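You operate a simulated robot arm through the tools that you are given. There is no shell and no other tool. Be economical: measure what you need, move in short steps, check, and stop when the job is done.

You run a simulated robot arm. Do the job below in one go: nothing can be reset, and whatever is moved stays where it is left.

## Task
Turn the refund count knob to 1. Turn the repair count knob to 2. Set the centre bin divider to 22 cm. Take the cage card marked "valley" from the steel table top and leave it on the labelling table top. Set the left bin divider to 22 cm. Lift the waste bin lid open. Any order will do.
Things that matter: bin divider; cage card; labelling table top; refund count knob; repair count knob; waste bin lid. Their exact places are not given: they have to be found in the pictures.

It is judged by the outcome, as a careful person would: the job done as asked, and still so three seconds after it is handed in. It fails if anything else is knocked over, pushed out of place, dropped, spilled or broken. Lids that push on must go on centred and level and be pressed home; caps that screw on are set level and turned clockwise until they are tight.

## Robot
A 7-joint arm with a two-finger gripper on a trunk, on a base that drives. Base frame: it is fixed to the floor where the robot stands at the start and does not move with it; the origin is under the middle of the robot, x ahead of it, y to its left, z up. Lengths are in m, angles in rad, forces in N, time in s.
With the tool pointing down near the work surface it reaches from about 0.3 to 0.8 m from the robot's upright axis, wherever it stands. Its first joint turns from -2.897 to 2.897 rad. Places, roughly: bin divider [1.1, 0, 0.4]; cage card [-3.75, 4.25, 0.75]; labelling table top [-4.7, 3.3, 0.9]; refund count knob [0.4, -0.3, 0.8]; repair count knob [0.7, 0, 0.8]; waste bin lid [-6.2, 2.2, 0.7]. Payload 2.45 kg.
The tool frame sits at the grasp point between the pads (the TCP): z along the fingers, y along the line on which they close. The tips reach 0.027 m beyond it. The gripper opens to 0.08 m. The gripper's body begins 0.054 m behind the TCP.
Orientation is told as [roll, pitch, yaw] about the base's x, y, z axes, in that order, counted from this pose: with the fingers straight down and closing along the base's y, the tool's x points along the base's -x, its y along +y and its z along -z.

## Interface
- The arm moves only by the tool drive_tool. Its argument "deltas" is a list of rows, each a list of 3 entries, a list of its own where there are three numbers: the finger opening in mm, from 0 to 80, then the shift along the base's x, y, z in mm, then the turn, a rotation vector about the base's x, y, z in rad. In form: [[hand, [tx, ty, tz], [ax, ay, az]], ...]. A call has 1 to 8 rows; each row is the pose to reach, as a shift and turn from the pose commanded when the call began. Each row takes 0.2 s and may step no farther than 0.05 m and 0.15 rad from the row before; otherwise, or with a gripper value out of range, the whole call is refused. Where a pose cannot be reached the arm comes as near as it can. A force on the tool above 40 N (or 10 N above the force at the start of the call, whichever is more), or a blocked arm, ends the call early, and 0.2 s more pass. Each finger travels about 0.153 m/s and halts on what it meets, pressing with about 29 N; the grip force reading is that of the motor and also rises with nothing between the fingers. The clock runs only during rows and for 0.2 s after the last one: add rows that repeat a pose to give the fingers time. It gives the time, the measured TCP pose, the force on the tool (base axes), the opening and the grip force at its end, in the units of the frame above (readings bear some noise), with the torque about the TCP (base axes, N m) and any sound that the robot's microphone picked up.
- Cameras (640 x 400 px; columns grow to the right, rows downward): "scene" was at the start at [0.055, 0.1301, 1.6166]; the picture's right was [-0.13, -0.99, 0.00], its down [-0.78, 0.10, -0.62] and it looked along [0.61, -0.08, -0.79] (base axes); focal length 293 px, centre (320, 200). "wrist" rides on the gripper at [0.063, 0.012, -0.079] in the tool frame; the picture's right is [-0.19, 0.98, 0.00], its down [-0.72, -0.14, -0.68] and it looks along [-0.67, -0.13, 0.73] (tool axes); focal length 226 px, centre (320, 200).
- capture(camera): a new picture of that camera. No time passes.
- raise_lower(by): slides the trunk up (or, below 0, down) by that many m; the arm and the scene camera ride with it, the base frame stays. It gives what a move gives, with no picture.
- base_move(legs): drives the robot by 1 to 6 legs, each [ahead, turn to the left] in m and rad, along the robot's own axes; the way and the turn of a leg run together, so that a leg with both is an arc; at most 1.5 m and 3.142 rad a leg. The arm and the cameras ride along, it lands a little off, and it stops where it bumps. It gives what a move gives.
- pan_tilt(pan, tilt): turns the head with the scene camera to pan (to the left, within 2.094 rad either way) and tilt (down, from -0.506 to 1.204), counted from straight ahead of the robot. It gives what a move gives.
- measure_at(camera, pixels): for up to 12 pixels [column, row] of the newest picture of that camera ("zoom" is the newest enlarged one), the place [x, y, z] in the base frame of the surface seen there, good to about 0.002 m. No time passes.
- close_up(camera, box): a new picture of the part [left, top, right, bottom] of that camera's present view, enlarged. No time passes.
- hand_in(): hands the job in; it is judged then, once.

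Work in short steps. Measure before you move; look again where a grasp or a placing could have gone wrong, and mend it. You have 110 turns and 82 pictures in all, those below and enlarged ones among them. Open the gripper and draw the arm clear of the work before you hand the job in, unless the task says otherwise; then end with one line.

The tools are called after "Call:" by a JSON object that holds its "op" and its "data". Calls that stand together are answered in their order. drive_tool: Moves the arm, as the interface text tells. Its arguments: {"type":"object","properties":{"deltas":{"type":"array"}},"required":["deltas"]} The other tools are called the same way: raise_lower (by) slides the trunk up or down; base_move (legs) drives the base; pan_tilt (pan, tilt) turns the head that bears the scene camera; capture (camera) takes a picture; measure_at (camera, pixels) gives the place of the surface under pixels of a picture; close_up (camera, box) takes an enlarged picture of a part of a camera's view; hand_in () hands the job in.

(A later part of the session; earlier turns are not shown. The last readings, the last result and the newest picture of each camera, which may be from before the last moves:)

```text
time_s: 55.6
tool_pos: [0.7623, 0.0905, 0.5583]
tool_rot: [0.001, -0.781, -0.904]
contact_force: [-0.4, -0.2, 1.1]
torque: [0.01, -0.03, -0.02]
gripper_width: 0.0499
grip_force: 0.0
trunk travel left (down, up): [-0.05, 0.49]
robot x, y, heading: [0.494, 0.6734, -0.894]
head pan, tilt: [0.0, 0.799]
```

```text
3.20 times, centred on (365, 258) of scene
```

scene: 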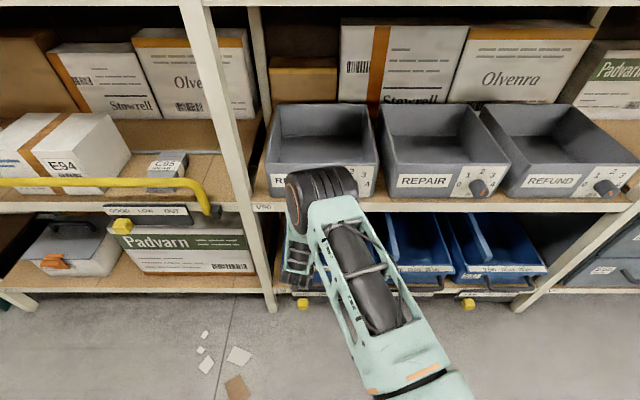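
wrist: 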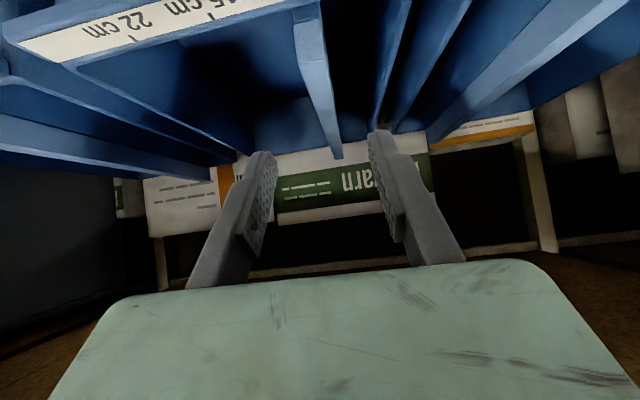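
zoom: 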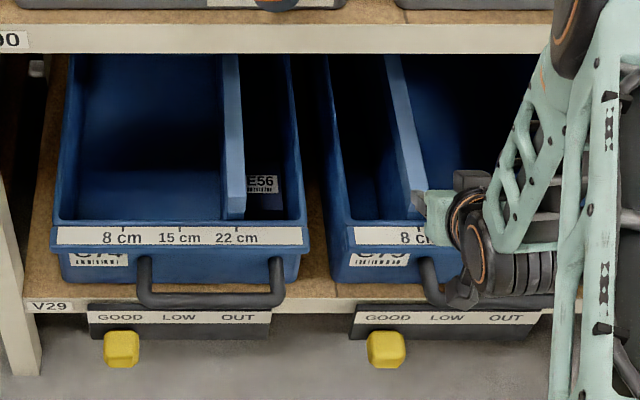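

Left divider sits at 22 cm, E56 undisturbed. I measure the centre bin's divider top and ticks from the wrist.

Call:
{"op": "measure_at", "data": {"camera": "wrist", "pixels": [[128, 38], [212, 14], [300, 60], [312, 60], [325, 60], [320, 100], [328, 100]]}}

Call:
{"op": "measure_at", "data": {"camera": "zoom", "pixels": [[123, 228], [237, 230], [235, 180], [410, 227], [404, 140]]}}

```text
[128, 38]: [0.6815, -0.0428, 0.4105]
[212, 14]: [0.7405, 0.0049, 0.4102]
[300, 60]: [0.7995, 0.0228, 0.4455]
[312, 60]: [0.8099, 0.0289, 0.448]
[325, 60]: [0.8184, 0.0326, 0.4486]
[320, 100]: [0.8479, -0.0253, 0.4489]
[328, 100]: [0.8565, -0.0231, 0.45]
```

```text
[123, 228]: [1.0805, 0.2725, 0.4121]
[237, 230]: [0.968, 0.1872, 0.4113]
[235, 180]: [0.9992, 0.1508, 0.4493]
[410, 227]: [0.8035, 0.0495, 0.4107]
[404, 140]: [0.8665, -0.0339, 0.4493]
```

Centre divider at l≈0.653, 22 tick at ≈0.511. I enter along the tool axis and close.

Call:
{"op": "drive_tool", "data": {"deltas": [[50, [17, -23.6, -29], [0, 0, 0]], [50, [35, -46, -58], [0, 0, 0]], [50, [53, -69, -87], [0, 0, 0]], [50, [70, -91, -115], [0, 0, 0]], [30, [70, -91, -115], [0, 0, 0]], [10, [70, -91, -115], [0, 0, 0]], [10, [70, -91, -115], [0, 0, 0]]]}}

```text
time_s: 57.2
tool_pos: [0.8315, -0.0012, 0.4427]
tool_rot: [-0.001, -0.783, -0.903]
contact_force: [-7.5, -9.7, -4.7]
torque: [0.38, -0.49, 1.42]
gripper_width: 0.0238
grip_force: 45.4
trunk travel left (down, up): [-0.05, 0.49]
robot x, y, heading: [0.4933, 0.6762, -0.89]
head pan, tilt: [0.0, 0.799]
```

Gripped at l=0.652. I slide it right 140.5 mm.

Call:
{"op": "drive_tool", "data": {"deltas": [[10, [-15.8, -12.4, 0], [0, 0, 0]], [10, [-31.5, -24.9, 0], [0, 0, 0]], [10, [-47.3, -37.3, 0], [0, 0, 0]], [10, [-63, -49.7, 0], [0, 0, 0]], [10, [-78.8, -62.1, 0], [0, 0, 0]], [10, [-94.6, -74.6, 0], [0, 0, 0]], [10, [-110.3, -87, 0], [0, 0, 0]], [10, [-110.3, -87, 0], [0, 0, 0]]]}}

Call:
{"op": "drive_tool", "data": {"deltas": [[46, [0, 0, 0], [0, 0, 0]], [50, [0, 0, 0], [0, 0, 0]], [50, [-18, 22.6, 29], [0, 0, 0]], [50, [-36, 45, 58], [0, 0, 0]], [50, [-54, 68, 88], [0, 0, 0]], [50, [-71, 90, 117], [0, 0, 0]], [50, [-93, 118, 140], [0, 0, 0]], [50, [-115, 146, 165], [0, 0, 0]]]}}

Call:
{"op": "capture", "data": {"camera": "wrist"}}

```text
time_s: 59.0
tool_pos: [0.7235, -0.0887, 0.4425]
tool_rot: [-0.003, -0.783, -0.901]
contact_force: [-1.1, -2.6, -2.1]
torque: [0.38, -0.29, 1.38]
gripper_width: 0.0237
grip_force: 45.4
trunk travel left (down, up): [-0.05, 0.49]
robot x, y, heading: [0.4929, 0.6755, -0.892]
head pan, tilt: [0.0, 0.799]
```

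```text
time_s: 60.8
tool_pos: [0.6066, 0.0572, 0.6093]
tool_rot: [0.001, -0.783, -0.901]
contact_force: [0.0, -0.2, 0.3]
torque: [0.01, -0.02, 0.01]
gripper_width: 0.05
grip_force: 0.0
trunk travel left (down, up): [-0.05, 0.49]
robot x, y, heading: [0.4924, 0.6735, -0.895]
head pan, tilt: [0.0, 0.799]
```

```text
46 pictures are left
```

wrist: 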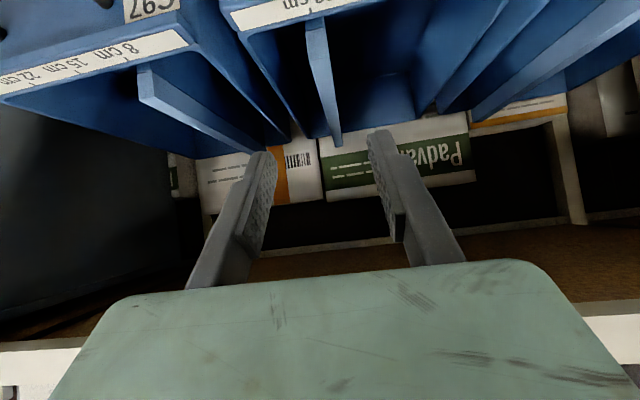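

Centre divider was left at l≈0.513. I retract toward the robot, raise the trunk, and check both dividers.

Call:
{"op": "drive_tool", "data": {"deltas": [[60, [10, 45, 20], [0, 0, 0]], [60, [20, 85, 40], [0, 0, 0]], [60, [45, 120, 60], [0, 0, 0]], [60, [70, 150, 80], [0, 0, 0]]]}}

Call:
{"op": "raise_lower", "data": {"by": 0.2}}

Call:
{"op": "pan_tilt", "data": {"pan": -0.2, "tilt": 0.9}}

Call:
{"op": "capture", "data": {"camera": "scene"}}

```text
refused: row 1 steps farther than a row can; nothing moved
```

```text
time_s: 63.0
tool_pos: [0.6054, 0.0575, 0.8086]
tool_rot: [0.0, -0.784, -0.903]
contact_force: [0.3, -0.5, -0.1]
torque: [0.02, 0.03, -0.01]
gripper_width: 0.0496
grip_force: 0.1
trunk travel left (down, up): [-0.25, 0.29]
robot x, y, heading: [0.4942, 0.6732, -0.888]
head pan, tilt: [0.0, 0.799]
```

```text
time_s: 63.7
tool_pos: [0.6061, 0.0577, 0.8082]
tool_rot: [0.0, -0.785, -0.901]
contact_force: [0.4, 1.9, -0.4]
torque: [0.01, -0.01, 0.0]
gripper_width: 0.0499
grip_force: 0.0
trunk travel left (down, up): [-0.25, 0.29]
robot x, y, heading: [0.4922, 0.6744, -0.896]
head pan, tilt: [-0.201, 0.901]
```

```text
45 pictures are left
```

scene: 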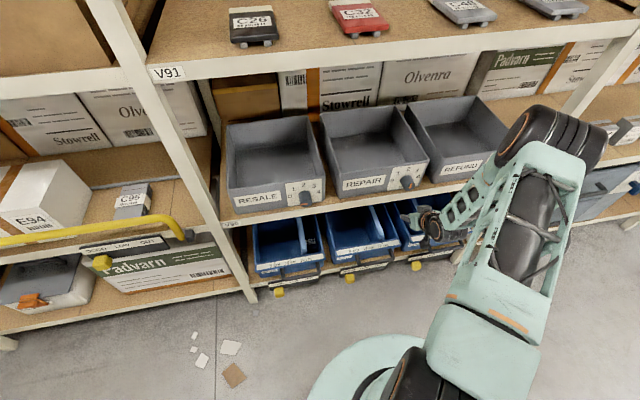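

Nothing collided. I zoom on the two bins to check divider against the ticks, and on the knobs.

Call:
{"op": "close_up", "data": {"camera": "scene", "box": [240, 195, 420, 308]}}

Call:
{"op": "measure_at", "data": {"camera": "zoom", "pixels": [[460, 130], [470, 160], [178, 236], [213, 220]]}}

```text
3.54 times, centred on (330, 252) of scene
```

zoom: 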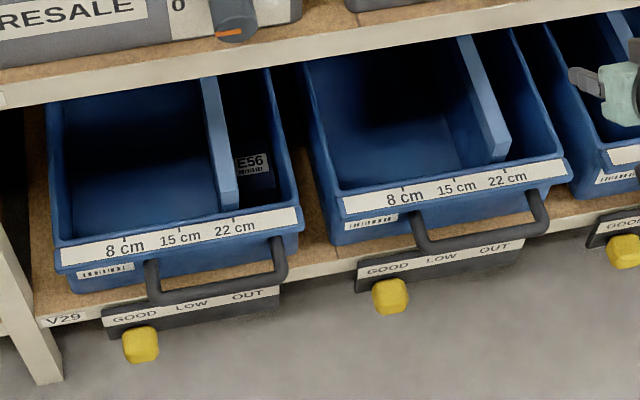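

```text
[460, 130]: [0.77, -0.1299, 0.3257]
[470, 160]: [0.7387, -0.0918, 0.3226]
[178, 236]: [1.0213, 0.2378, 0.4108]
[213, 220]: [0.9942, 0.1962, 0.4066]
```

Measuring both dividers against their ticks.

Call:
{"op": "measure_at", "data": {"camera": "zoom", "pixels": [[217, 150], [224, 150], [231, 150], [235, 220], [124, 238], [480, 110], [486, 110], [492, 110], [503, 174], [403, 189]]}}

```text
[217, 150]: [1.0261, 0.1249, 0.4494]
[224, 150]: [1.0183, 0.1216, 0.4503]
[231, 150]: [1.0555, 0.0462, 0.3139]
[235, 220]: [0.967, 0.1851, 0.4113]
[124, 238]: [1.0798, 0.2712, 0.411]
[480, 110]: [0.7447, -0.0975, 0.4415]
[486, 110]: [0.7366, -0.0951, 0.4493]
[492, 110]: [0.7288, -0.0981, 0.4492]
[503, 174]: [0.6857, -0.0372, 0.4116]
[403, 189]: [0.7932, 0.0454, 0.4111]
```

Both dividers are at 22 cm within about 2 mm. I fold the arm in (tool down, near the robot) for travelling.

Call:
{"op": "drive_tool", "data": {"deltas": [[40, [18.5, 35, 12], [0.0771, 0.0608, 0]], [40, [37, 70, 25], [0.1542, 0.1216, 0]], [40, [55, 106, 37], [0.2313, 0.1824, 0]], [40, [74, 141, 50], [0.3084, 0.2431, 0]], [40, [92, 176, 62], [0.3855, 0.3039, 0]], [40, [111, 211, 75], [0.4626, 0.3647, 0]], [40, [130, 247, 87], [0.5397, 0.4255, 0]], [40, [148, 282, 100], [0.6168, 0.4862, 0]]]}}

Call:
{"op": "base_move", "data": {"legs": [[-0.2, 0], [0, -2.6]]}}

Call:
{"op": "pan_tilt", "data": {"pan": 0.0, "tilt": 0.15}}

Call:
{"op": "capture", "data": {"camera": "scene"}}

```text
time_s: 65.5
tool_pos: [0.7533, 0.3413, 0.9069]
tool_rot: [-0.003, 0.003, -0.902]
contact_force: [0.0, 0.0, -0.7]
torque: [-0.01, -0.05, 0.02]
gripper_width: 0.0399
grip_force: 0.0
trunk travel left (down, up): [-0.25, 0.29]
robot x, y, heading: [0.4982, 0.6754, -0.896]
head pan, tilt: [-0.201, 0.901]
```

```text
time_s: 67.2
tool_pos: [0.6329, 0.4921, 0.9072]
tool_rot: [0.002, 0.004, -0.902]
contact_force: [-0.4, 0.1, 0.1]
torque: [0.02, -0.02, 0.01]
gripper_width: 0.0399
grip_force: 0.1
trunk travel left (down, up): [-0.25, 0.29]
robot x, y, heading: [0.3728, 0.8222, -0.888]
head pan, tilt: [-0.201, 0.901]
stopped in leg 1: the robot was blocked; the commanded pose is now the measured one
```

```text
time_s: 68.3
tool_pos: [0.6339, 0.4907, 0.9085]
tool_rot: [0.0, 0.004, -0.901]
contact_force: [0.5, -0.1, 0.2]
torque: [0.03, 0.02, -0.01]
gripper_width: 0.0399
grip_force: 0.1
trunk travel left (down, up): [-0.25, 0.29]
robot x, y, heading: [0.3735, 0.8289, -0.894]
head pan, tilt: [0.0, 0.15]
```

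```text
43 pictures are left
```

scene: 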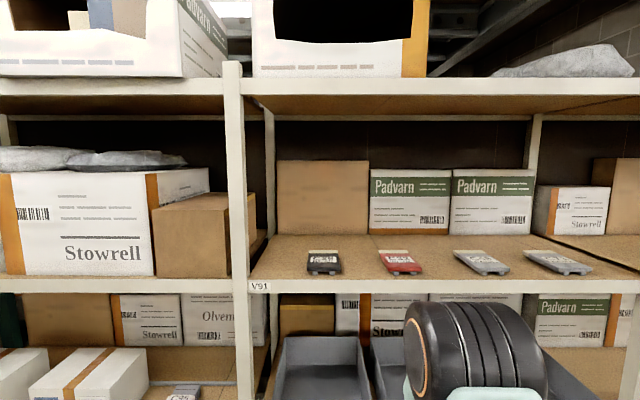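

The base was stopped by something behind it. I look around on both sides before moving on.

Call:
{"op": "pan_tilt", "data": {"pan": 2.09, "tilt": 0.6}}

Call:
{"op": "capture", "data": {"camera": "scene"}}

Call:
{"op": "pan_tilt", "data": {"pan": -2.09, "tilt": 0.6}}

Call:
{"op": "capture", "data": {"camera": "scene"}}

```text
time_s: 70.3
tool_pos: [0.6326, 0.4929, 0.9091]
tool_rot: [0.0, 0.003, -0.901]
contact_force: [0.6, 0.8, -0.6]
torque: [0.0, -0.04, 0.01]
gripper_width: 0.0399
grip_force: 0.0
trunk travel left (down, up): [-0.25, 0.29]
robot x, y, heading: [0.3704, 0.8217, -0.893]
head pan, tilt: [2.089, 0.6]
```

```text
42 pictures are left
```

scene: 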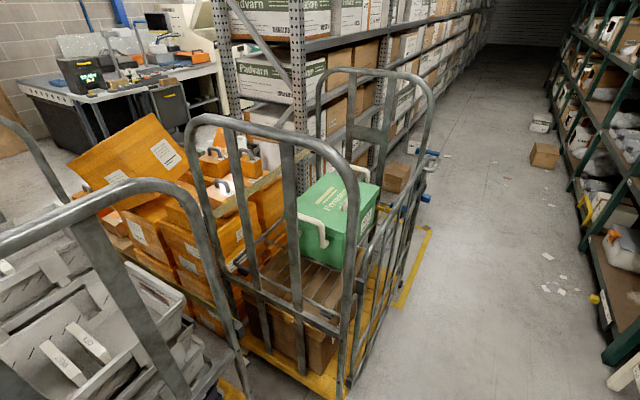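

```text
time_s: 73.7
tool_pos: [0.6318, 0.4925, 0.908]
tool_rot: [-0.001, 0.005, -0.9]
contact_force: [0.0, 0.3, -0.8]
torque: [-0.02, 0.0, 0.01]
gripper_width: 0.0401
grip_force: 0.1
trunk travel left (down, up): [-0.25, 0.29]
robot x, y, heading: [0.3716, 0.8235, -0.894]
head pan, tilt: [-2.089, 0.6]
```

```text
41 pictures are left
```

scene: 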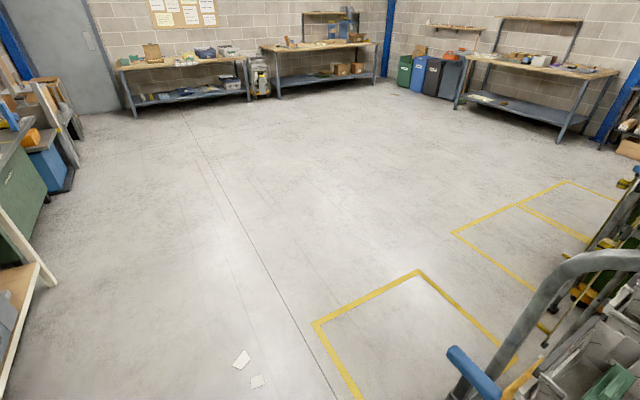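

Roll cages stand behind/right; the open floor leads along −x to benches and the waste bins (about (420,70)). I measure floor points and furniture for a path.

Call:
{"op": "measure_at", "data": {"camera": "scene", "pixels": [[420, 272], [313, 322], [452, 232], [518, 360], [460, 355], [620, 250], [585, 290], [560, 140], [405, 88], [455, 98], [500, 98], [600, 72]]}}

Call:
{"op": "pan_tilt", "data": {"pan": -2.09, "tilt": 0.3}}

Call:
{"op": "close_up", "data": {"camera": "scene", "box": [340, 60, 640, 248]}}

```text
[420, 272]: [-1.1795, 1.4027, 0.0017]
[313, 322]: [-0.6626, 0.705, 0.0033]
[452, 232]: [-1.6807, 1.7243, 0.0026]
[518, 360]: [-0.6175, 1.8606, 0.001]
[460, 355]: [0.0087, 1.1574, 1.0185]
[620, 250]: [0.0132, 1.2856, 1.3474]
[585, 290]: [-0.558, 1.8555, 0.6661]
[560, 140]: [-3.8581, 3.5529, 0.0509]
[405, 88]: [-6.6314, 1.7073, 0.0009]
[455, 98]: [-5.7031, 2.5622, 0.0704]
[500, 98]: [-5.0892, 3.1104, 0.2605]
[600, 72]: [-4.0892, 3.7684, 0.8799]
```

```text
time_s: 74.5
tool_pos: [0.6343, 0.4913, 0.9074]
tool_rot: [-0.001, 0.003, -0.9]
contact_force: [0.4, 0.6, 0.0]
torque: [0.02, 0.0, 0.0]
gripper_width: 0.0399
grip_force: 0.1
trunk travel left (down, up): [-0.25, 0.29]
robot x, y, heading: [0.3722, 0.8279, -0.891]
head pan, tilt: [-2.089, 0.3]
```

```text
2.13 times, centred on (490, 154) of scene
```

zoom: 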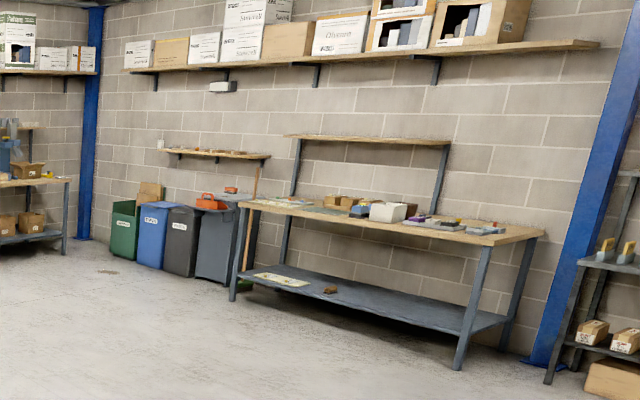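

I drive out: forward off the cage, then around along −x to about (−3.1, 2.2), keeping the cages on my right clear.

Call:
{"op": "base_move", "data": {"legs": [[0.1, 0], [0, -2.05], [1.26, 0], [0, -0.845], [1.5, 0], [1.3, 0]]}}

Call:
{"op": "pan_tilt", "data": {"pan": -0.3, "tilt": 0.45}}

Call:
{"op": "capture", "data": {"camera": "scene"}}

```text
time_s: 102.1
tool_pos: [-3.3006, 2.5918, 0.9086]
tool_rot: [0.001, 0.003, 2.425]
contact_force: [0.0, -0.6, 0.2]
torque: [-0.03, 0.01, -0.01]
gripper_width: 0.0402
grip_force: 0.1
trunk travel left (down, up): [-0.25, 0.29]
robot x, y, heading: [-2.9836, 2.3129, 2.433]
head pan, tilt: [-2.089, 0.3]
```

```text
time_s: 103.9
tool_pos: [-3.2999, 2.5931, 0.9075]
tool_rot: [0.0, 0.002, 2.423]
contact_force: [-0.8, 0.2, -0.2]
torque: [0.0, 0.0, 0.01]
gripper_width: 0.04
grip_force: 0.0
trunk travel left (down, up): [-0.25, 0.29]
robot x, y, heading: [-2.9824, 2.3134, 2.436]
head pan, tilt: [-0.3, 0.45]
```

```text
39 pictures are left
```

scene: 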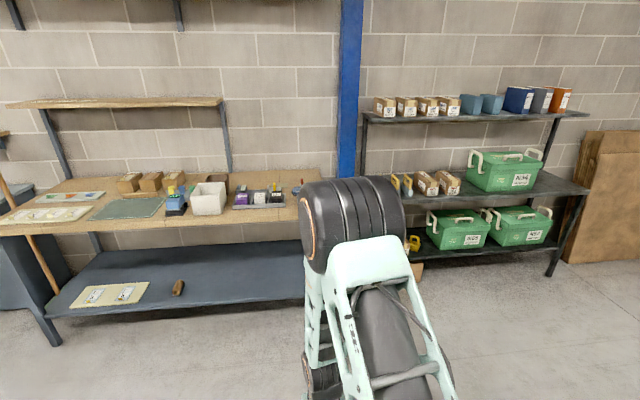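

The steel rack (right) and the wooden labelling table (left) are in view. I zoom on both.

Call:
{"op": "close_up", "data": {"camera": "scene", "box": [350, 140, 610, 260]}}

Call:
{"op": "close_up", "data": {"camera": "scene", "box": [0, 150, 340, 310]}}

Call:
{"op": "measure_at", "data": {"camera": "scene", "pixels": [[425, 175], [500, 200], [590, 190], [445, 178], [360, 175], [250, 215], [20, 225], [300, 180], [60, 185], [545, 105], [270, 190]]}}

```text
2.46 times, centred on (480, 200) of scene
```

zoom: 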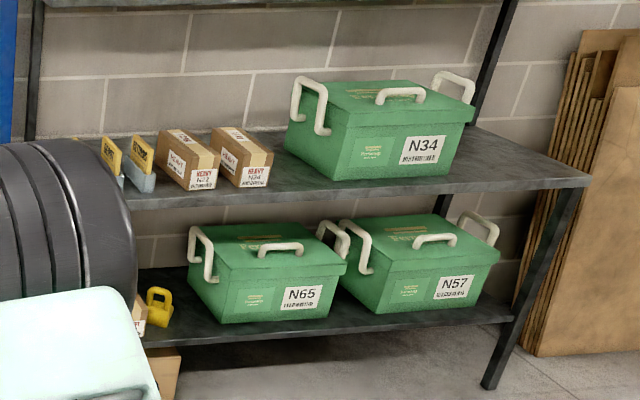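

```text
1.88 times, centred on (170, 230) of scene
```

zoom: 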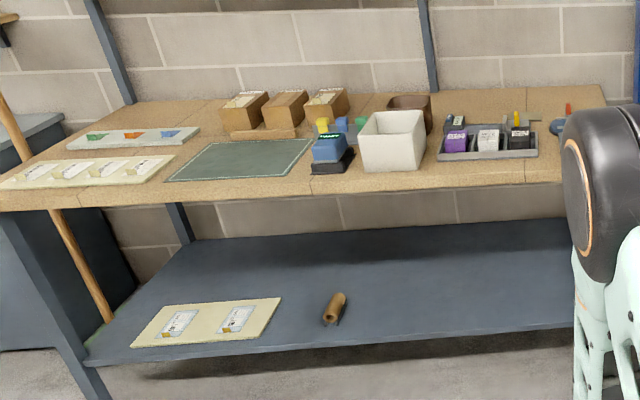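

```text
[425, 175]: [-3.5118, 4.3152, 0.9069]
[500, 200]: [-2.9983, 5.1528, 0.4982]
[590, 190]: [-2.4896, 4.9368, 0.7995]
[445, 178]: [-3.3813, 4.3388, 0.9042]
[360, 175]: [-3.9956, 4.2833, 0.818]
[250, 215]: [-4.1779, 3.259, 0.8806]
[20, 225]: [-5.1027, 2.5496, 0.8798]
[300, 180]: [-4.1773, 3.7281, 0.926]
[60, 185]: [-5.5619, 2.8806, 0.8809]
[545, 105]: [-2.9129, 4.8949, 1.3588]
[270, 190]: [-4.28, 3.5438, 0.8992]
```

Yellow cards in grey stands are at the left end of the steel table, hidden by the arm. I raise the trunk and drive up in front of them.

Call:
{"op": "raise_lower", "data": {"by": 0.2}}

Call:
{"op": "base_move", "data": {"legs": [[0, -0.6], [1.4, 0], [0, 0.402]]}}

Call:
{"op": "capture", "data": {"camera": "wrist"}}

Call:
{"op": "pan_tilt", "data": {"pan": 0.0, "tilt": 0.7}}

Call:
{"op": "capture", "data": {"camera": "scene"}}

```text
time_s: 106.1
tool_pos: [-3.3006, 2.5921, 1.1079]
tool_rot: [0.0, 0.004, 2.424]
contact_force: [0.6, -0.2, 0.3]
torque: [0.0, 0.01, 0.01]
gripper_width: 0.0402
grip_force: 0.0
trunk travel left (down, up): [-0.45, 0.09]
robot x, y, heading: [-2.9817, 2.3123, 2.432]
head pan, tilt: [-0.3, 0.45]
```

```text
time_s: 116.0
tool_pos: [-3.5717, 4.0099, 1.1082]
tool_rot: [0.001, 0.004, 2.207]
contact_force: [-1.0, -0.2, -0.8]
torque: [-0.04, -0.01, -0.01]
gripper_width: 0.0402
grip_force: 0.0
trunk travel left (down, up): [-0.45, 0.09]
robot x, y, heading: [-3.3217, 3.6639, 2.218]
head pan, tilt: [-0.3, 0.45]
```

```text
36 pictures are left
```

wrist: 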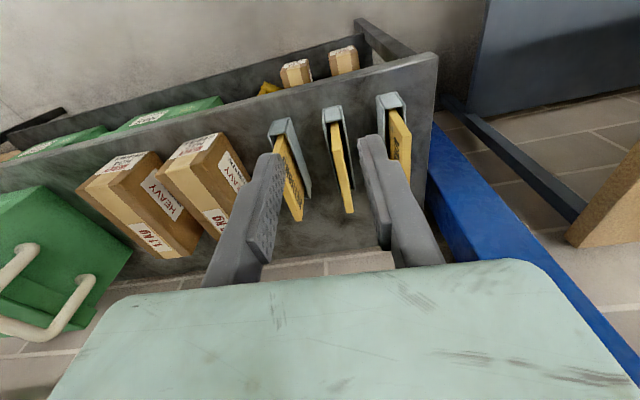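

```text
time_s: 116.8
tool_pos: [-3.5716, 4.0102, 1.1079]
tool_rot: [-0.001, 0.004, 2.207]
contact_force: [0.3, 0.9, 0.0]
torque: [0.01, -0.02, -0.01]
gripper_width: 0.0401
grip_force: 0.0
trunk travel left (down, up): [-0.45, 0.09]
robot x, y, heading: [-3.3192, 3.6675, 2.212]
head pan, tilt: [0.0, 0.7]
```

```text
35 pictures are left
```

scene: 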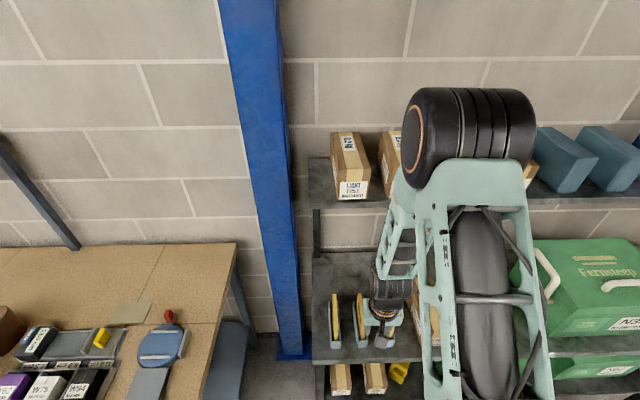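

Three yellow cards stand in grey holders. I zoom in to read them from both cameras.

Call:
{"op": "close_up", "data": {"camera": "wrist", "box": [250, 80, 430, 220]}}

Call:
{"op": "close_up", "data": {"camera": "scene", "box": [315, 270, 435, 370]}}

Call:
{"op": "measure_at", "data": {"camera": "wrist", "pixels": [[393, 100], [402, 140], [335, 110], [345, 170], [282, 128], [295, 185], [430, 62], [360, 215], [390, 110], [340, 140], [288, 155]]}}

```text
2.86 times, centred on (340, 150) of wrist
```

zoom: 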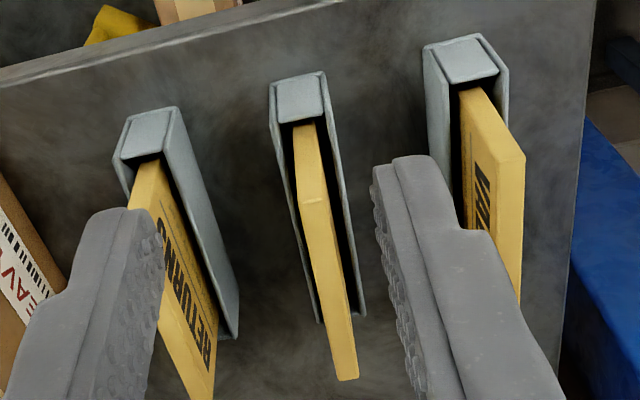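

```text
4.00 times, centred on (375, 320) of scene
```

zoom: 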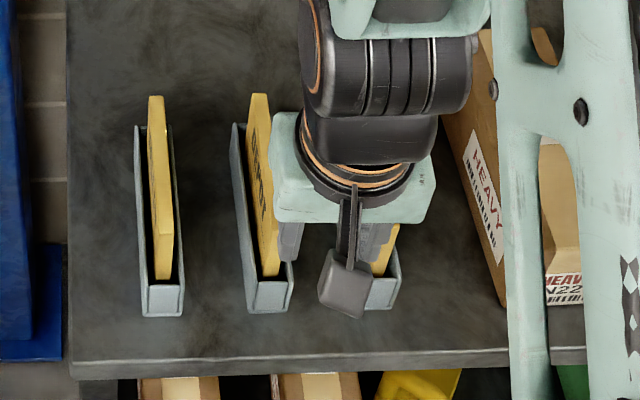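

```text
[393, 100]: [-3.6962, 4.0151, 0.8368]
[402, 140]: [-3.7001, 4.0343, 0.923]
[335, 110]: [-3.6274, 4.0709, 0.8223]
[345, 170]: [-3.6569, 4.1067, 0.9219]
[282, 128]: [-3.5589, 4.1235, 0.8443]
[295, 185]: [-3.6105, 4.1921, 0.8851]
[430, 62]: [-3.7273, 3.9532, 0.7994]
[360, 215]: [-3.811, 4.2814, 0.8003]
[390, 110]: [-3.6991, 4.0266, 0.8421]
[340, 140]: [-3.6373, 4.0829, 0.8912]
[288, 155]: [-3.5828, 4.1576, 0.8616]
```

The left card starts "VA…", the right reads "RETURN…". I zoom more to verify the left and middle ones.

Call:
{"op": "close_up", "data": {"camera": "wrist", "box": [370, 85, 420, 185]}}

Call:
{"op": "close_up", "data": {"camera": "scene", "box": [345, 285, 395, 350]}}

```text
4.00 times, centred on (395, 135) of wrist
```

zoom: 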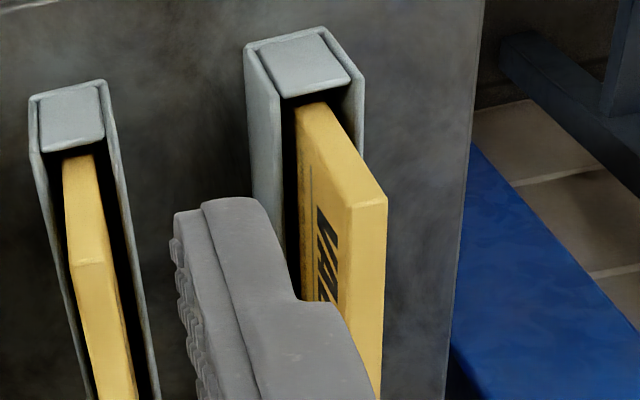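

```text
6.15 times, centred on (370, 318) of scene
```

zoom: 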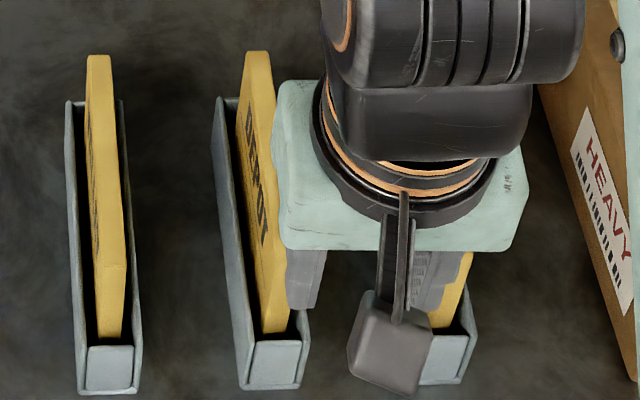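

Middle is DEPOT, right RETURNS, so the left one is VALLEY. I measure its top edge, front edge and holder.

Call:
{"op": "measure_at", "data": {"camera": "zoom", "pixels": [[98, 60], [93, 62], [107, 62], [104, 150], [108, 255], [98, 255], [120, 255], [108, 325], [70, 110], [128, 110], [82, 350], [135, 350]]}}

```text
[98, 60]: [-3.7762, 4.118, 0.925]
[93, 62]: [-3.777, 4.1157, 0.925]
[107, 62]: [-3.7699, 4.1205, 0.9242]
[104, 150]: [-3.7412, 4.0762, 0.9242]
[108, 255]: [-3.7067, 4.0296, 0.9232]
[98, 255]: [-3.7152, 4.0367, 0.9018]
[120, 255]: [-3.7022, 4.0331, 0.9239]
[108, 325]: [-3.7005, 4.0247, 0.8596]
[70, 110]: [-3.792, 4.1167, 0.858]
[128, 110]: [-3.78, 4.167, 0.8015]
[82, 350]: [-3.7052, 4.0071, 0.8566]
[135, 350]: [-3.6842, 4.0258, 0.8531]
```

VALLEY card: top edge centred at (f −5.516, l −0.415), top z 0.924, holder top 0.857. I move above it with the fingers straddling along l.

Call:
{"op": "drive_tool", "data": {"deltas": [[40, [-34, 13, -24], [0, 0, 0.031]], [40, [-68, 26, -48], [0, 0, 0.031]], [40, [-102, 39, -72], [0, 0, 0.031]], [40, [-136, 52, -96], [0, 0, 0.031]], [40, [-169.5, 65, -118], [0, 0, 0.031]], [40, [-169.5, 65, -118], [0, 0, 0.031]]]}}

Call:
{"op": "capture", "data": {"camera": "wrist"}}

Call:
{"op": "close_up", "data": {"camera": "scene", "box": [290, 240, 450, 370]}}

```text
time_s: 118.2
tool_pos: [-3.7412, 4.0765, 0.9911]
tool_rot: [0.0, 0.002, 2.238]
contact_force: [0.0, -0.2, 0.1]
torque: [0.0, 0.02, 0.0]
gripper_width: 0.04
grip_force: 0.0
trunk travel left (down, up): [-0.45, 0.09]
robot x, y, heading: [-3.3238, 3.6693, 2.217]
head pan, tilt: [0.0, 0.7]
```

```text
30 pictures are left
```

wrist: 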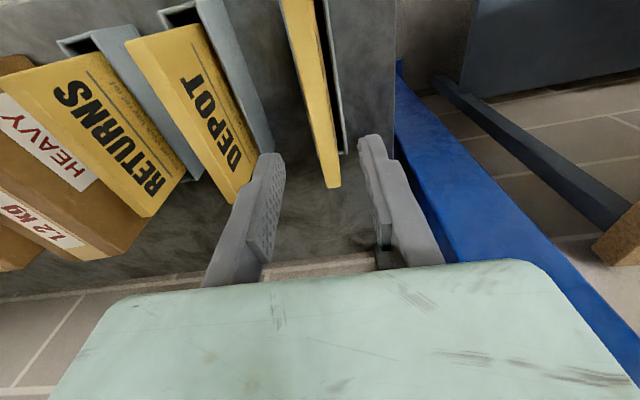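

```text
3.08 times, centred on (370, 305) of scene
```

zoom: 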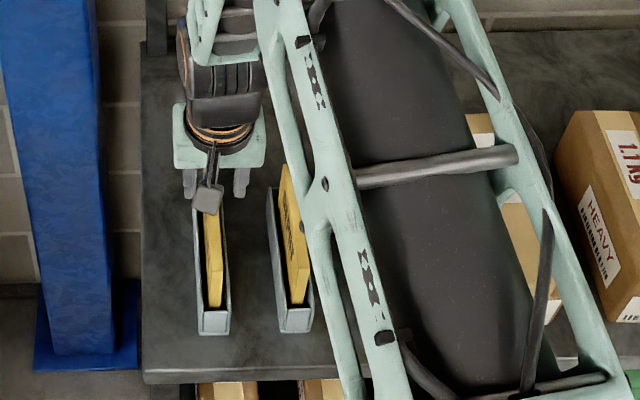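

Card is between the fingers. I descend 78 mm and close.

Call:
{"op": "drive_tool", "data": {"deltas": [[40, [0, 0, -30], [0, 0, 0]], [40, [0, 0, -60], [0, 0, 0]], [40, [0, 0, -78], [0, 0, 0]], [20, [0, 0, -78], [0, 0, 0]], [2, [0, 0, -78], [0, 0, 0]], [2, [0, 0, -78], [0, 0, 0]]]}}

```text
time_s: 119.6
tool_pos: [-3.7412, 4.074, 0.9122]
tool_rot: [0.001, 0.006, 2.236]
contact_force: [0.9, -0.4, -0.1]
torque: [0.03, -0.02, -0.01]
gripper_width: 0.0118
grip_force: 29.3
trunk travel left (down, up): [-0.45, 0.09]
robot x, y, heading: [-3.3194, 3.6665, 2.216]
head pan, tilt: [0.0, 0.7]
```

Gripped (11.8 mm). I lift straight up 0.16 m, then draw back toward the robot.

Call:
{"op": "drive_tool", "data": {"deltas": [[2, [0, 0, 30], [0, 0, 0]], [2, [0, 0, 65], [0, 0, 0]], [2, [0, 0, 100], [0, 0, 0]], [2, [0, 0, 135], [0, 0, 0]], [2, [0, 0, 165], [0, 0, 0]], [2, [24, -31, 170], [0, 0, 0]], [2, [50, -63, 175], [0, 0, 0]], [2, [75, -95, 175], [0, 0, 0]]]}}

Call:
{"op": "pan_tilt", "data": {"pan": 0.6, "tilt": 0.7}}

Call:
{"op": "capture", "data": {"camera": "scene"}}

Call:
{"op": "capture", "data": {"camera": "wrist"}}

```text
time_s: 121.4
tool_pos: [-3.6641, 3.9795, 1.0869]
tool_rot: [0.001, 0.002, 2.237]
contact_force: [0.0, 0.1, 0.3]
torque: [-0.02, -0.01, 0.01]
gripper_width: 0.012
grip_force: 29.4
trunk travel left (down, up): [-0.45, 0.09]
robot x, y, heading: [-3.3208, 3.6674, 2.217]
head pan, tilt: [0.0, 0.7]
```

```text
time_s: 122.4
tool_pos: [-3.6647, 3.9802, 1.0846]
tool_rot: [0.0, 0.005, 2.236]
contact_force: [0.1, 0.4, 0.1]
torque: [0.03, -0.04, -0.01]
gripper_width: 0.0123
grip_force: 28.9
trunk travel left (down, up): [-0.45, 0.09]
robot x, y, heading: [-3.3208, 3.6672, 2.213]
head pan, tilt: [0.6, 0.7]
```

```text
28 pictures are left
```

scene: 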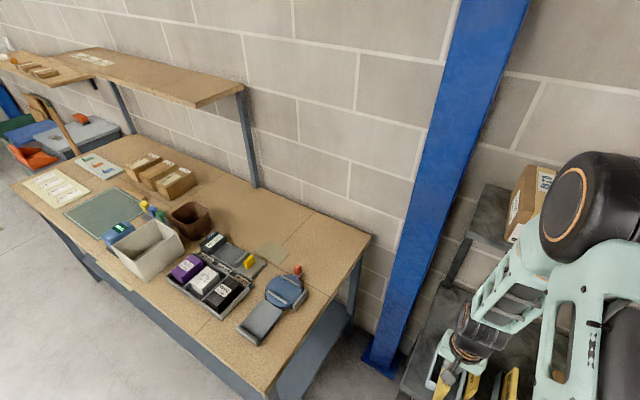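

```text
27 pictures are left
```

wrist: 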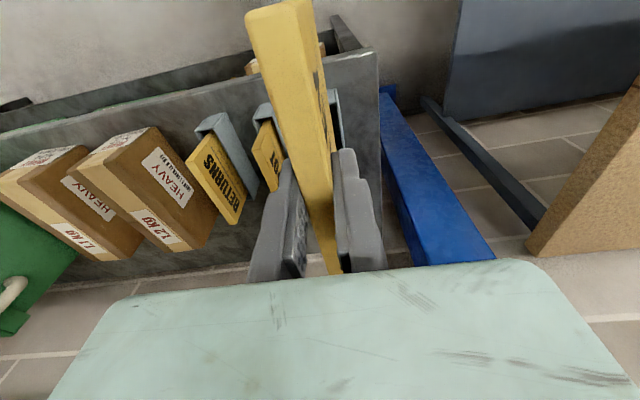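

Card held. I measure the free right end of the labelling table.

Call:
{"op": "measure_at", "data": {"camera": "scene", "pixels": [[368, 240], [268, 388], [305, 300], [258, 342], [330, 260], [320, 300], [300, 330], [275, 345], [285, 250], [300, 272], [220, 350], [310, 225]]}}

Call:
{"op": "close_up", "data": {"camera": "scene", "box": [160, 190, 380, 400]}}

```text
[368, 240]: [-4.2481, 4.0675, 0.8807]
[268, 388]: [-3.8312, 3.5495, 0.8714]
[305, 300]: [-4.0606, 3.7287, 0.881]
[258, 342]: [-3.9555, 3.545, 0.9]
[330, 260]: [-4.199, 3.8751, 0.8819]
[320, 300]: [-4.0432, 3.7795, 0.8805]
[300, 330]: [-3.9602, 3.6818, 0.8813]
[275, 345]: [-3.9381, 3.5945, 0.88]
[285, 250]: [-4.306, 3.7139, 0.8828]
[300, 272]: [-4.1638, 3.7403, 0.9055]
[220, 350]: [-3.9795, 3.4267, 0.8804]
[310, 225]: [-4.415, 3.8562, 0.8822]
```

```text
1.90 times, centred on (270, 295) of scene
```

zoom: 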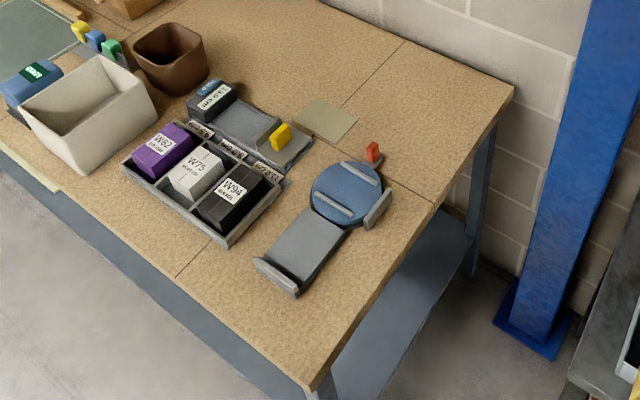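

I measure the front strip, the back area, and the mat more exactly to choose a clear spot.

Call:
{"op": "measure_at", "data": {"camera": "scene", "pixels": [[222, 323], [180, 294], [149, 281], [100, 242], [65, 212], [146, 205], [297, 264], [312, 275], [270, 262], [243, 222], [200, 195], [335, 235]]}}

Call:
{"op": "measure_at", "data": {"camera": "wrist", "pixels": [[262, 15], [290, 6], [300, 100], [310, 230], [325, 262], [330, 60]]}}

```text
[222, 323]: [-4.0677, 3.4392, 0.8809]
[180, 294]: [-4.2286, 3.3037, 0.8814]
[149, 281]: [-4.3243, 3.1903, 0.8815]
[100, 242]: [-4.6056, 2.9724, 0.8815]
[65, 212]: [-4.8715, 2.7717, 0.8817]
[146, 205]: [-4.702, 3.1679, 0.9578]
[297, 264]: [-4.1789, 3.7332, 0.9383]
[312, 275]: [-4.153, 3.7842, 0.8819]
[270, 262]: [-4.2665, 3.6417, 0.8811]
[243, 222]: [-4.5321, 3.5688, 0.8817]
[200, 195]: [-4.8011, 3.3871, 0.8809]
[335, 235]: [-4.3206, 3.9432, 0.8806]
```

```text
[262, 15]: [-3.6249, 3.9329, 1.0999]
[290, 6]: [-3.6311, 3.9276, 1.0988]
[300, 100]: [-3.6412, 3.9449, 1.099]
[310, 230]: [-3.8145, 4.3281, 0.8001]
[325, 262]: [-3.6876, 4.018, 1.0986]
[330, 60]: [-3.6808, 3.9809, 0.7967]
```

The mat is essentially flush with the table top (z 0.8815 vs 0.881), with clear room at l≈−1.93, f≈−5.29. I back away and drive in front of it.

Call:
{"op": "base_move", "data": {"legs": [[-0.45, 0], [0, 1.594], [1.5, 0], [0.09, 0], [0, -1.571], [0.18, 0]]}}

Call:
{"op": "pan_tilt", "data": {"pan": 0.25, "tilt": 0.75}}

Call:
{"op": "capture", "data": {"camera": "scene"}}

```text
time_s: 141.9
tool_pos: [-4.7456, 2.7726, 1.0852]
tool_rot: [-0.001, 0.004, 2.242]
contact_force: [-0.5, 0.0, -1.6]
torque: [-0.01, -0.04, 0.07]
gripper_width: 0.0125
grip_force: 29.3
trunk travel left (down, up): [-0.45, 0.09]
robot x, y, heading: [-4.4014, 2.4612, 2.225]
head pan, tilt: [0.6, 0.7]
```

```text
time_s: 142.7
tool_pos: [-4.745, 2.7726, 1.0845]
tool_rot: [0.0, 0.004, 2.244]
contact_force: [0.7, 0.0, 0.2]
torque: [-0.04, 0.0, -0.05]
gripper_width: 0.012
grip_force: 28.5
trunk travel left (down, up): [-0.45, 0.09]
robot x, y, heading: [-4.4008, 2.4632, 2.225]
head pan, tilt: [0.25, 0.75]
```

```text
25 pictures are left
```

scene: 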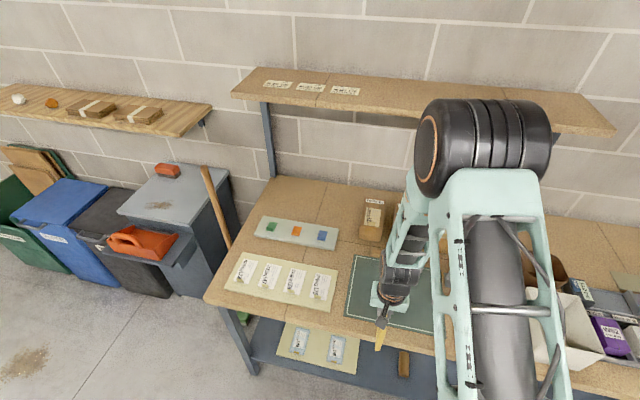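

Robot stands right before the mat. I yaw the tool +90° so that the card can then be pitched flat.

Call:
{"op": "drive_tool", "data": {"deltas": [[2, [0, 0, 0], [0, 0, 0.145]], [2, [0, 0, 0], [0, 0, 0.29]], [2, [0, 0, 0], [0, 0, 0.435]], [2, [0, 0, 0], [0, 0, 0.58]], [2, [0, 0, 0], [0, 0, 0.725]], [2, [0, 0, 0], [0, 0, 0.87]], [2, [0, 0, 0], [0, 0, 1.015]], [2, [0, 0, 0], [0, 0, 1.16]]]}}

Call:
{"op": "drive_tool", "data": {"deltas": [[2, [0, 0, 0], [0, 0, 0.135]], [2, [0, 0, 0], [0, 0, 0.27]], [2, [0, 0, 0], [0, 0, 0.405]], [2, [0, 0, 0], [0, 0, 0.405]]]}}

```text
time_s: 144.5
tool_pos: [-4.7444, 2.7736, 1.0866]
tool_rot: [0.001, 0.004, -2.878]
contact_force: [-0.1, -0.3, -0.6]
torque: [-0.02, -0.01, 0.02]
gripper_width: 0.0122
grip_force: 29.0
trunk travel left (down, up): [-0.45, 0.09]
robot x, y, heading: [-4.4007, 2.4632, 2.223]
head pan, tilt: [0.25, 0.75]
```

```text
time_s: 145.5
tool_pos: [-4.7457, 2.7727, 1.0853]
tool_rot: [0.0, 0.005, -2.475]
contact_force: [0.3, -0.8, -0.8]
torque: [0.01, 0.0, -0.01]
gripper_width: 0.0119
grip_force: 29.7
trunk travel left (down, up): [-0.45, 0.09]
robot x, y, heading: [-4.4016, 2.4648, 2.226]
head pan, tilt: [0.25, 0.75]
```

Yaw done. Now pitch the tool forward about 64° while shifting 6 cm right.

Call:
{"op": "drive_tool", "data": {"deltas": [[2, [6, 4.6, 0], [0.1099, 0.0867, 0]], [2, [12, 9.2, 0], [0.2198, 0.1734, 0]], [2, [18, 14, 0], [0.3297, 0.2601, 0]], [2, [24, 18.5, 0], [0.4396, 0.3468, 0]], [2, [30, 23, 0], [0.5495, 0.4335, 0]], [2, [36, 28, 0], [0.6594, 0.5202, 0]], [2, [42, 32.5, 0], [0.7693, 0.6069, 0]], [2, [47, 37, 0], [0.8792, 0.6936, 0]]]}}

Call:
{"op": "capture", "data": {"camera": "scene"}}

Call:
{"op": "capture", "data": {"camera": "wrist"}}

```text
time_s: 147.3
tool_pos: [-4.6974, 2.8099, 1.0862]
tool_rot: [-1.123, 0.0, -2.479]
contact_force: [0.3, -0.5, -0.1]
torque: [-0.03, -0.05, 0.0]
gripper_width: 0.0118
grip_force: 29.5
trunk travel left (down, up): [-0.45, 0.09]
robot x, y, heading: [-4.3988, 2.4586, 2.221]
head pan, tilt: [0.25, 0.75]
```

```text
24 pictures are left
```

scene: 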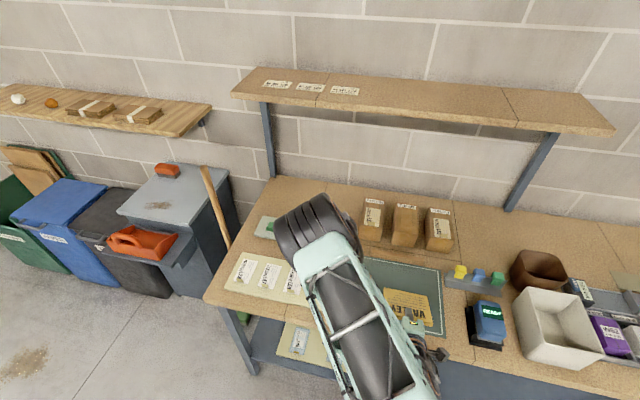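

```text
23 pictures are left
```

wrist: 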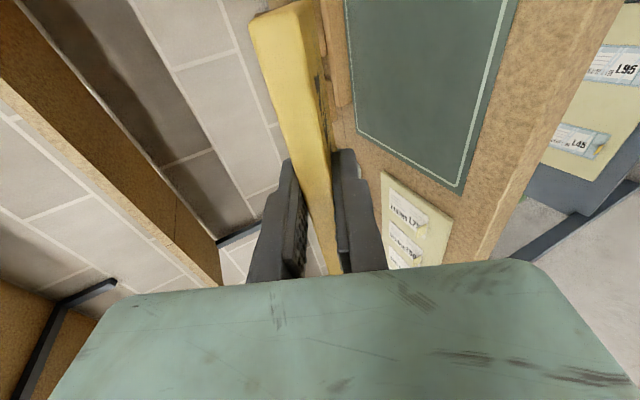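

VALLEY reads on the card, now nearly flat above the mat. I measure the card's edges and the mat/neighbour positions below.

Call:
{"op": "measure_at", "data": {"camera": "scene", "pixels": [[390, 290], [425, 296], [433, 325], [388, 310], [440, 270], [438, 333], [470, 335], [375, 262], [455, 345]]}}

```text
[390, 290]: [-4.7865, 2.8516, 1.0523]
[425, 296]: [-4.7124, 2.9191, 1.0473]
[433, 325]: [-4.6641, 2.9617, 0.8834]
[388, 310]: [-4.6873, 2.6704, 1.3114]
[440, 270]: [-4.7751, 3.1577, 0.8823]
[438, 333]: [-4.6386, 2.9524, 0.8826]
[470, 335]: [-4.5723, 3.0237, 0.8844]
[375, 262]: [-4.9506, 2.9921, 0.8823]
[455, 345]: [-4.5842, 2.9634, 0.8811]
```

Card's far edge is 0.10 m beyond the TCP. I finish the pitch to 70°, move forward 0.135 m and lower to just above the mat.

Call:
{"op": "drive_tool", "data": {"deltas": [[2, [-15, 19, -10], [0.0393, 0.031, 0]], [2, [-32, 41, -30], [0.0785, 0.0619, 0]], [2, [-50, 64, -55], [0.0785, 0.0619, 0]], [2, [-67, 85, -85], [0.0785, 0.0619, 0]], [2, [-83.6, 106, -120], [0.0785, 0.0619, 0]], [2, [-83.6, 106, -148], [0.0785, 0.0619, 0]], [2, [-83.6, 106, -148], [0.0785, 0.0619, 0]]]}}

Call:
{"op": "capture", "data": {"camera": "scene"}}

```text
time_s: 148.9
tool_pos: [-4.7823, 2.9156, 0.9386]
tool_rot: [-1.219, 0.0, -2.478]
contact_force: [0.4, 0.6, -0.2]
torque: [-0.04, -0.04, -0.01]
gripper_width: 0.012
grip_force: 29.0
trunk travel left (down, up): [-0.45, 0.09]
robot x, y, heading: [-4.3976, 2.4631, 2.227]
head pan, tilt: [0.25, 0.75]
```

```text
22 pictures are left
```

scene: 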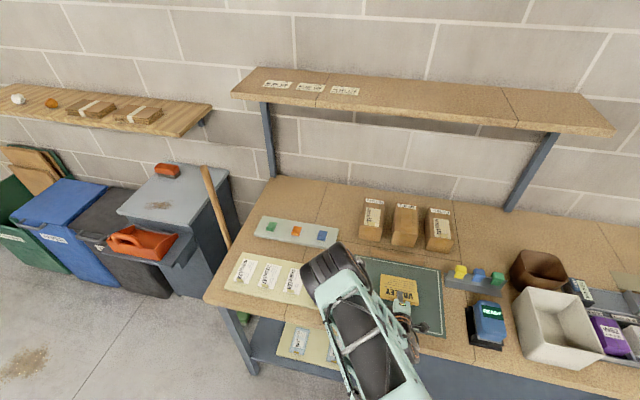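

Card hovers over the mat. I lower in small steps until the far edge touches.

Call:
{"op": "drive_tool", "data": {"deltas": [[2, [0, 0, -5], [0, 0, 0]], [2, [0, 0, -9], [0, 0, 0]], [2, [0, 0, -12], [0, 0, 0]], [2, [0, 0, -15], [0, 0, 0]], [2, [0, 0, -15], [0, 0, 0]]]}}

Call:
{"op": "close_up", "data": {"camera": "scene", "box": [340, 240, 480, 350]}}

```text
time_s: 150.1
tool_pos: [-4.781, 2.9146, 0.9231]
tool_rot: [-1.222, -0.003, -2.479]
contact_force: [2.3, -3.0, 5.8]
torque: [0.57, 0.34, -0.06]
gripper_width: 0.012
grip_force: 28.8
trunk travel left (down, up): [-0.45, 0.09]
robot x, y, heading: [-4.3956, 2.4624, 2.225]
head pan, tilt: [0.25, 0.75]
```

```text
3.64 times, centred on (410, 295) of scene
```

zoom: 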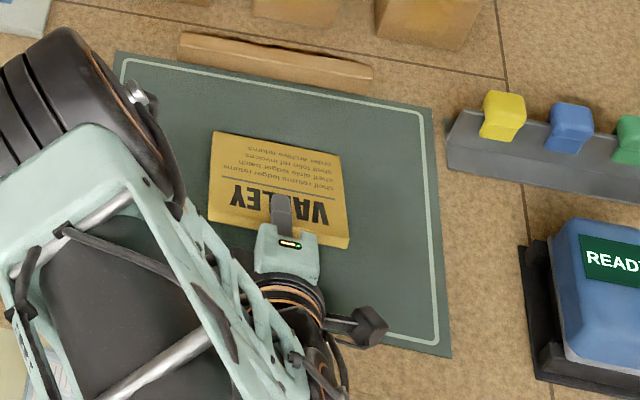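

Contact (5.8 N up). I open slightly and withdraw horizontally so the card settles onto the mat.

Call:
{"op": "drive_tool", "data": {"deltas": [[16, [0, 0, 0], [0, 0, 0]], [24, [0, 0, -2], [0, 0, 0]], [24, [0, 0, -5], [0, 0, 0]], [24, [10, -12.6, -5], [0, 0, 0]], [24, [20, -25, -5], [0, 0, 0]], [24, [31, -39, -3], [0, 0, 0]], [24, [50, -63, 10], [0, 0, 0]], [24, [70, -88, 35], [0, 0, 0]]]}}

Call:
{"op": "close_up", "data": {"camera": "scene", "box": [340, 240, 480, 350]}}

```text
time_s: 151.9
tool_pos: [-4.7109, 2.8271, 0.9582]
tool_rot: [-1.219, 0.0, -2.479]
contact_force: [-0.3, -0.4, -0.6]
torque: [0.0, 0.0, 0.01]
gripper_width: 0.024
grip_force: 0.1
trunk travel left (down, up): [-0.45, 0.09]
robot x, y, heading: [-4.4, 2.464, 2.224]
head pan, tilt: [0.25, 0.75]
```

```text
3.64 times, centred on (410, 295) of scene
```

zoom: 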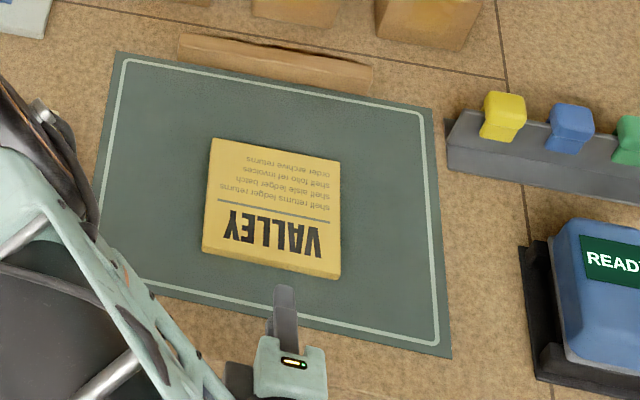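

Card lies flat on the table. Next the bins at the left: I zoom to read their labels.

Call:
{"op": "drive_tool", "data": {"deltas": [[24, [20, -25, 30], [0, 0, 0]], [24, [35, -45, 70], [0, 0, 0]], [24, [45, -58, 115], [0, 0, 0]]]}}

Call:
{"op": "pan_tilt", "data": {"pan": 0.75, "tilt": 0.6}}

Call:
{"op": "capture", "data": {"camera": "scene"}}

Call:
{"op": "close_up", "data": {"camera": "scene", "box": [120, 120, 440, 330]}}

```text
time_s: 152.7
tool_pos: [-4.6652, 2.77, 1.0755]
tool_rot: [-1.219, -0.001, -2.475]
contact_force: [-0.3, 0.7, 0.4]
torque: [0.0, 0.01, -0.02]
gripper_width: 0.024
grip_force: 0.0
trunk travel left (down, up): [-0.45, 0.09]
robot x, y, heading: [-4.4006, 2.4661, 2.217]
head pan, tilt: [0.25, 0.75]
```

```text
time_s: 153.6
tool_pos: [-4.6672, 2.7686, 1.0752]
tool_rot: [-1.218, -0.002, -2.476]
contact_force: [0.5, 0.2, -0.5]
torque: [0.0, 0.01, 0.03]
gripper_width: 0.0241
grip_force: 0.0
trunk travel left (down, up): [-0.45, 0.09]
robot x, y, heading: [-4.3985, 2.4682, 2.222]
head pan, tilt: [0.75, 0.6]
```

```text
19 pictures are left
```

scene: 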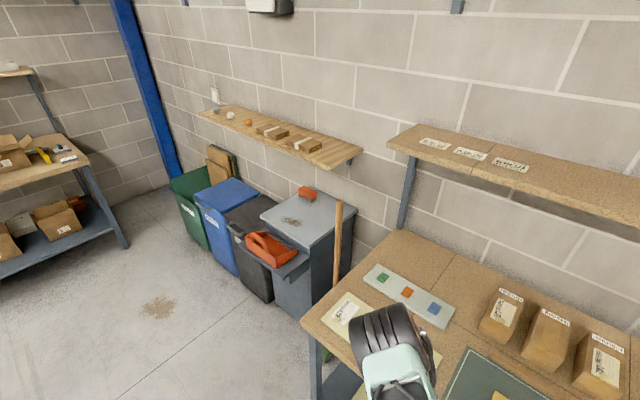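

```text
1.90 times, centred on (280, 225) of scene
```

zoom: 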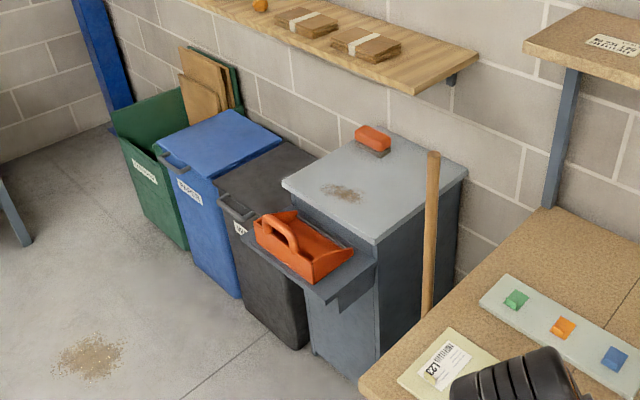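

I measure the lids' positions to identify the bin at (−6.2, 2.2).

Call:
{"op": "measure_at", "data": {"camera": "zoom", "pixels": [[222, 145], [275, 175], [310, 155], [250, 190], [228, 200], [240, 228], [370, 190], [300, 245], [300, 285], [185, 160], [275, 210], [225, 215]]}}

Call:
{"op": "close_up", "data": {"camera": "scene", "box": [185, 165, 285, 305]}}

```text
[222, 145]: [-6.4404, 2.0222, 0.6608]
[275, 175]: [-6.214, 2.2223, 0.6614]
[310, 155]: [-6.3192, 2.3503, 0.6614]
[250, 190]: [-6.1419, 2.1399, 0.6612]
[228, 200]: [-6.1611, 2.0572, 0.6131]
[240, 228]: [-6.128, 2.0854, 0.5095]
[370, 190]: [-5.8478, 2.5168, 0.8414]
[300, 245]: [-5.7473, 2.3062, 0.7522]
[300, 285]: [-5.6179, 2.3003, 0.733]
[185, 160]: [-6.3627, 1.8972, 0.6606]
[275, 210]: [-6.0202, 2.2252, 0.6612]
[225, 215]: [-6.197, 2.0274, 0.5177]
```

```text
2.86 times, centred on (235, 235) of scene
```

zoom: 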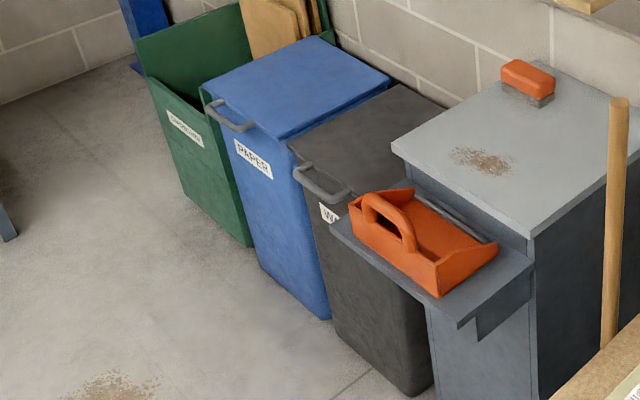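

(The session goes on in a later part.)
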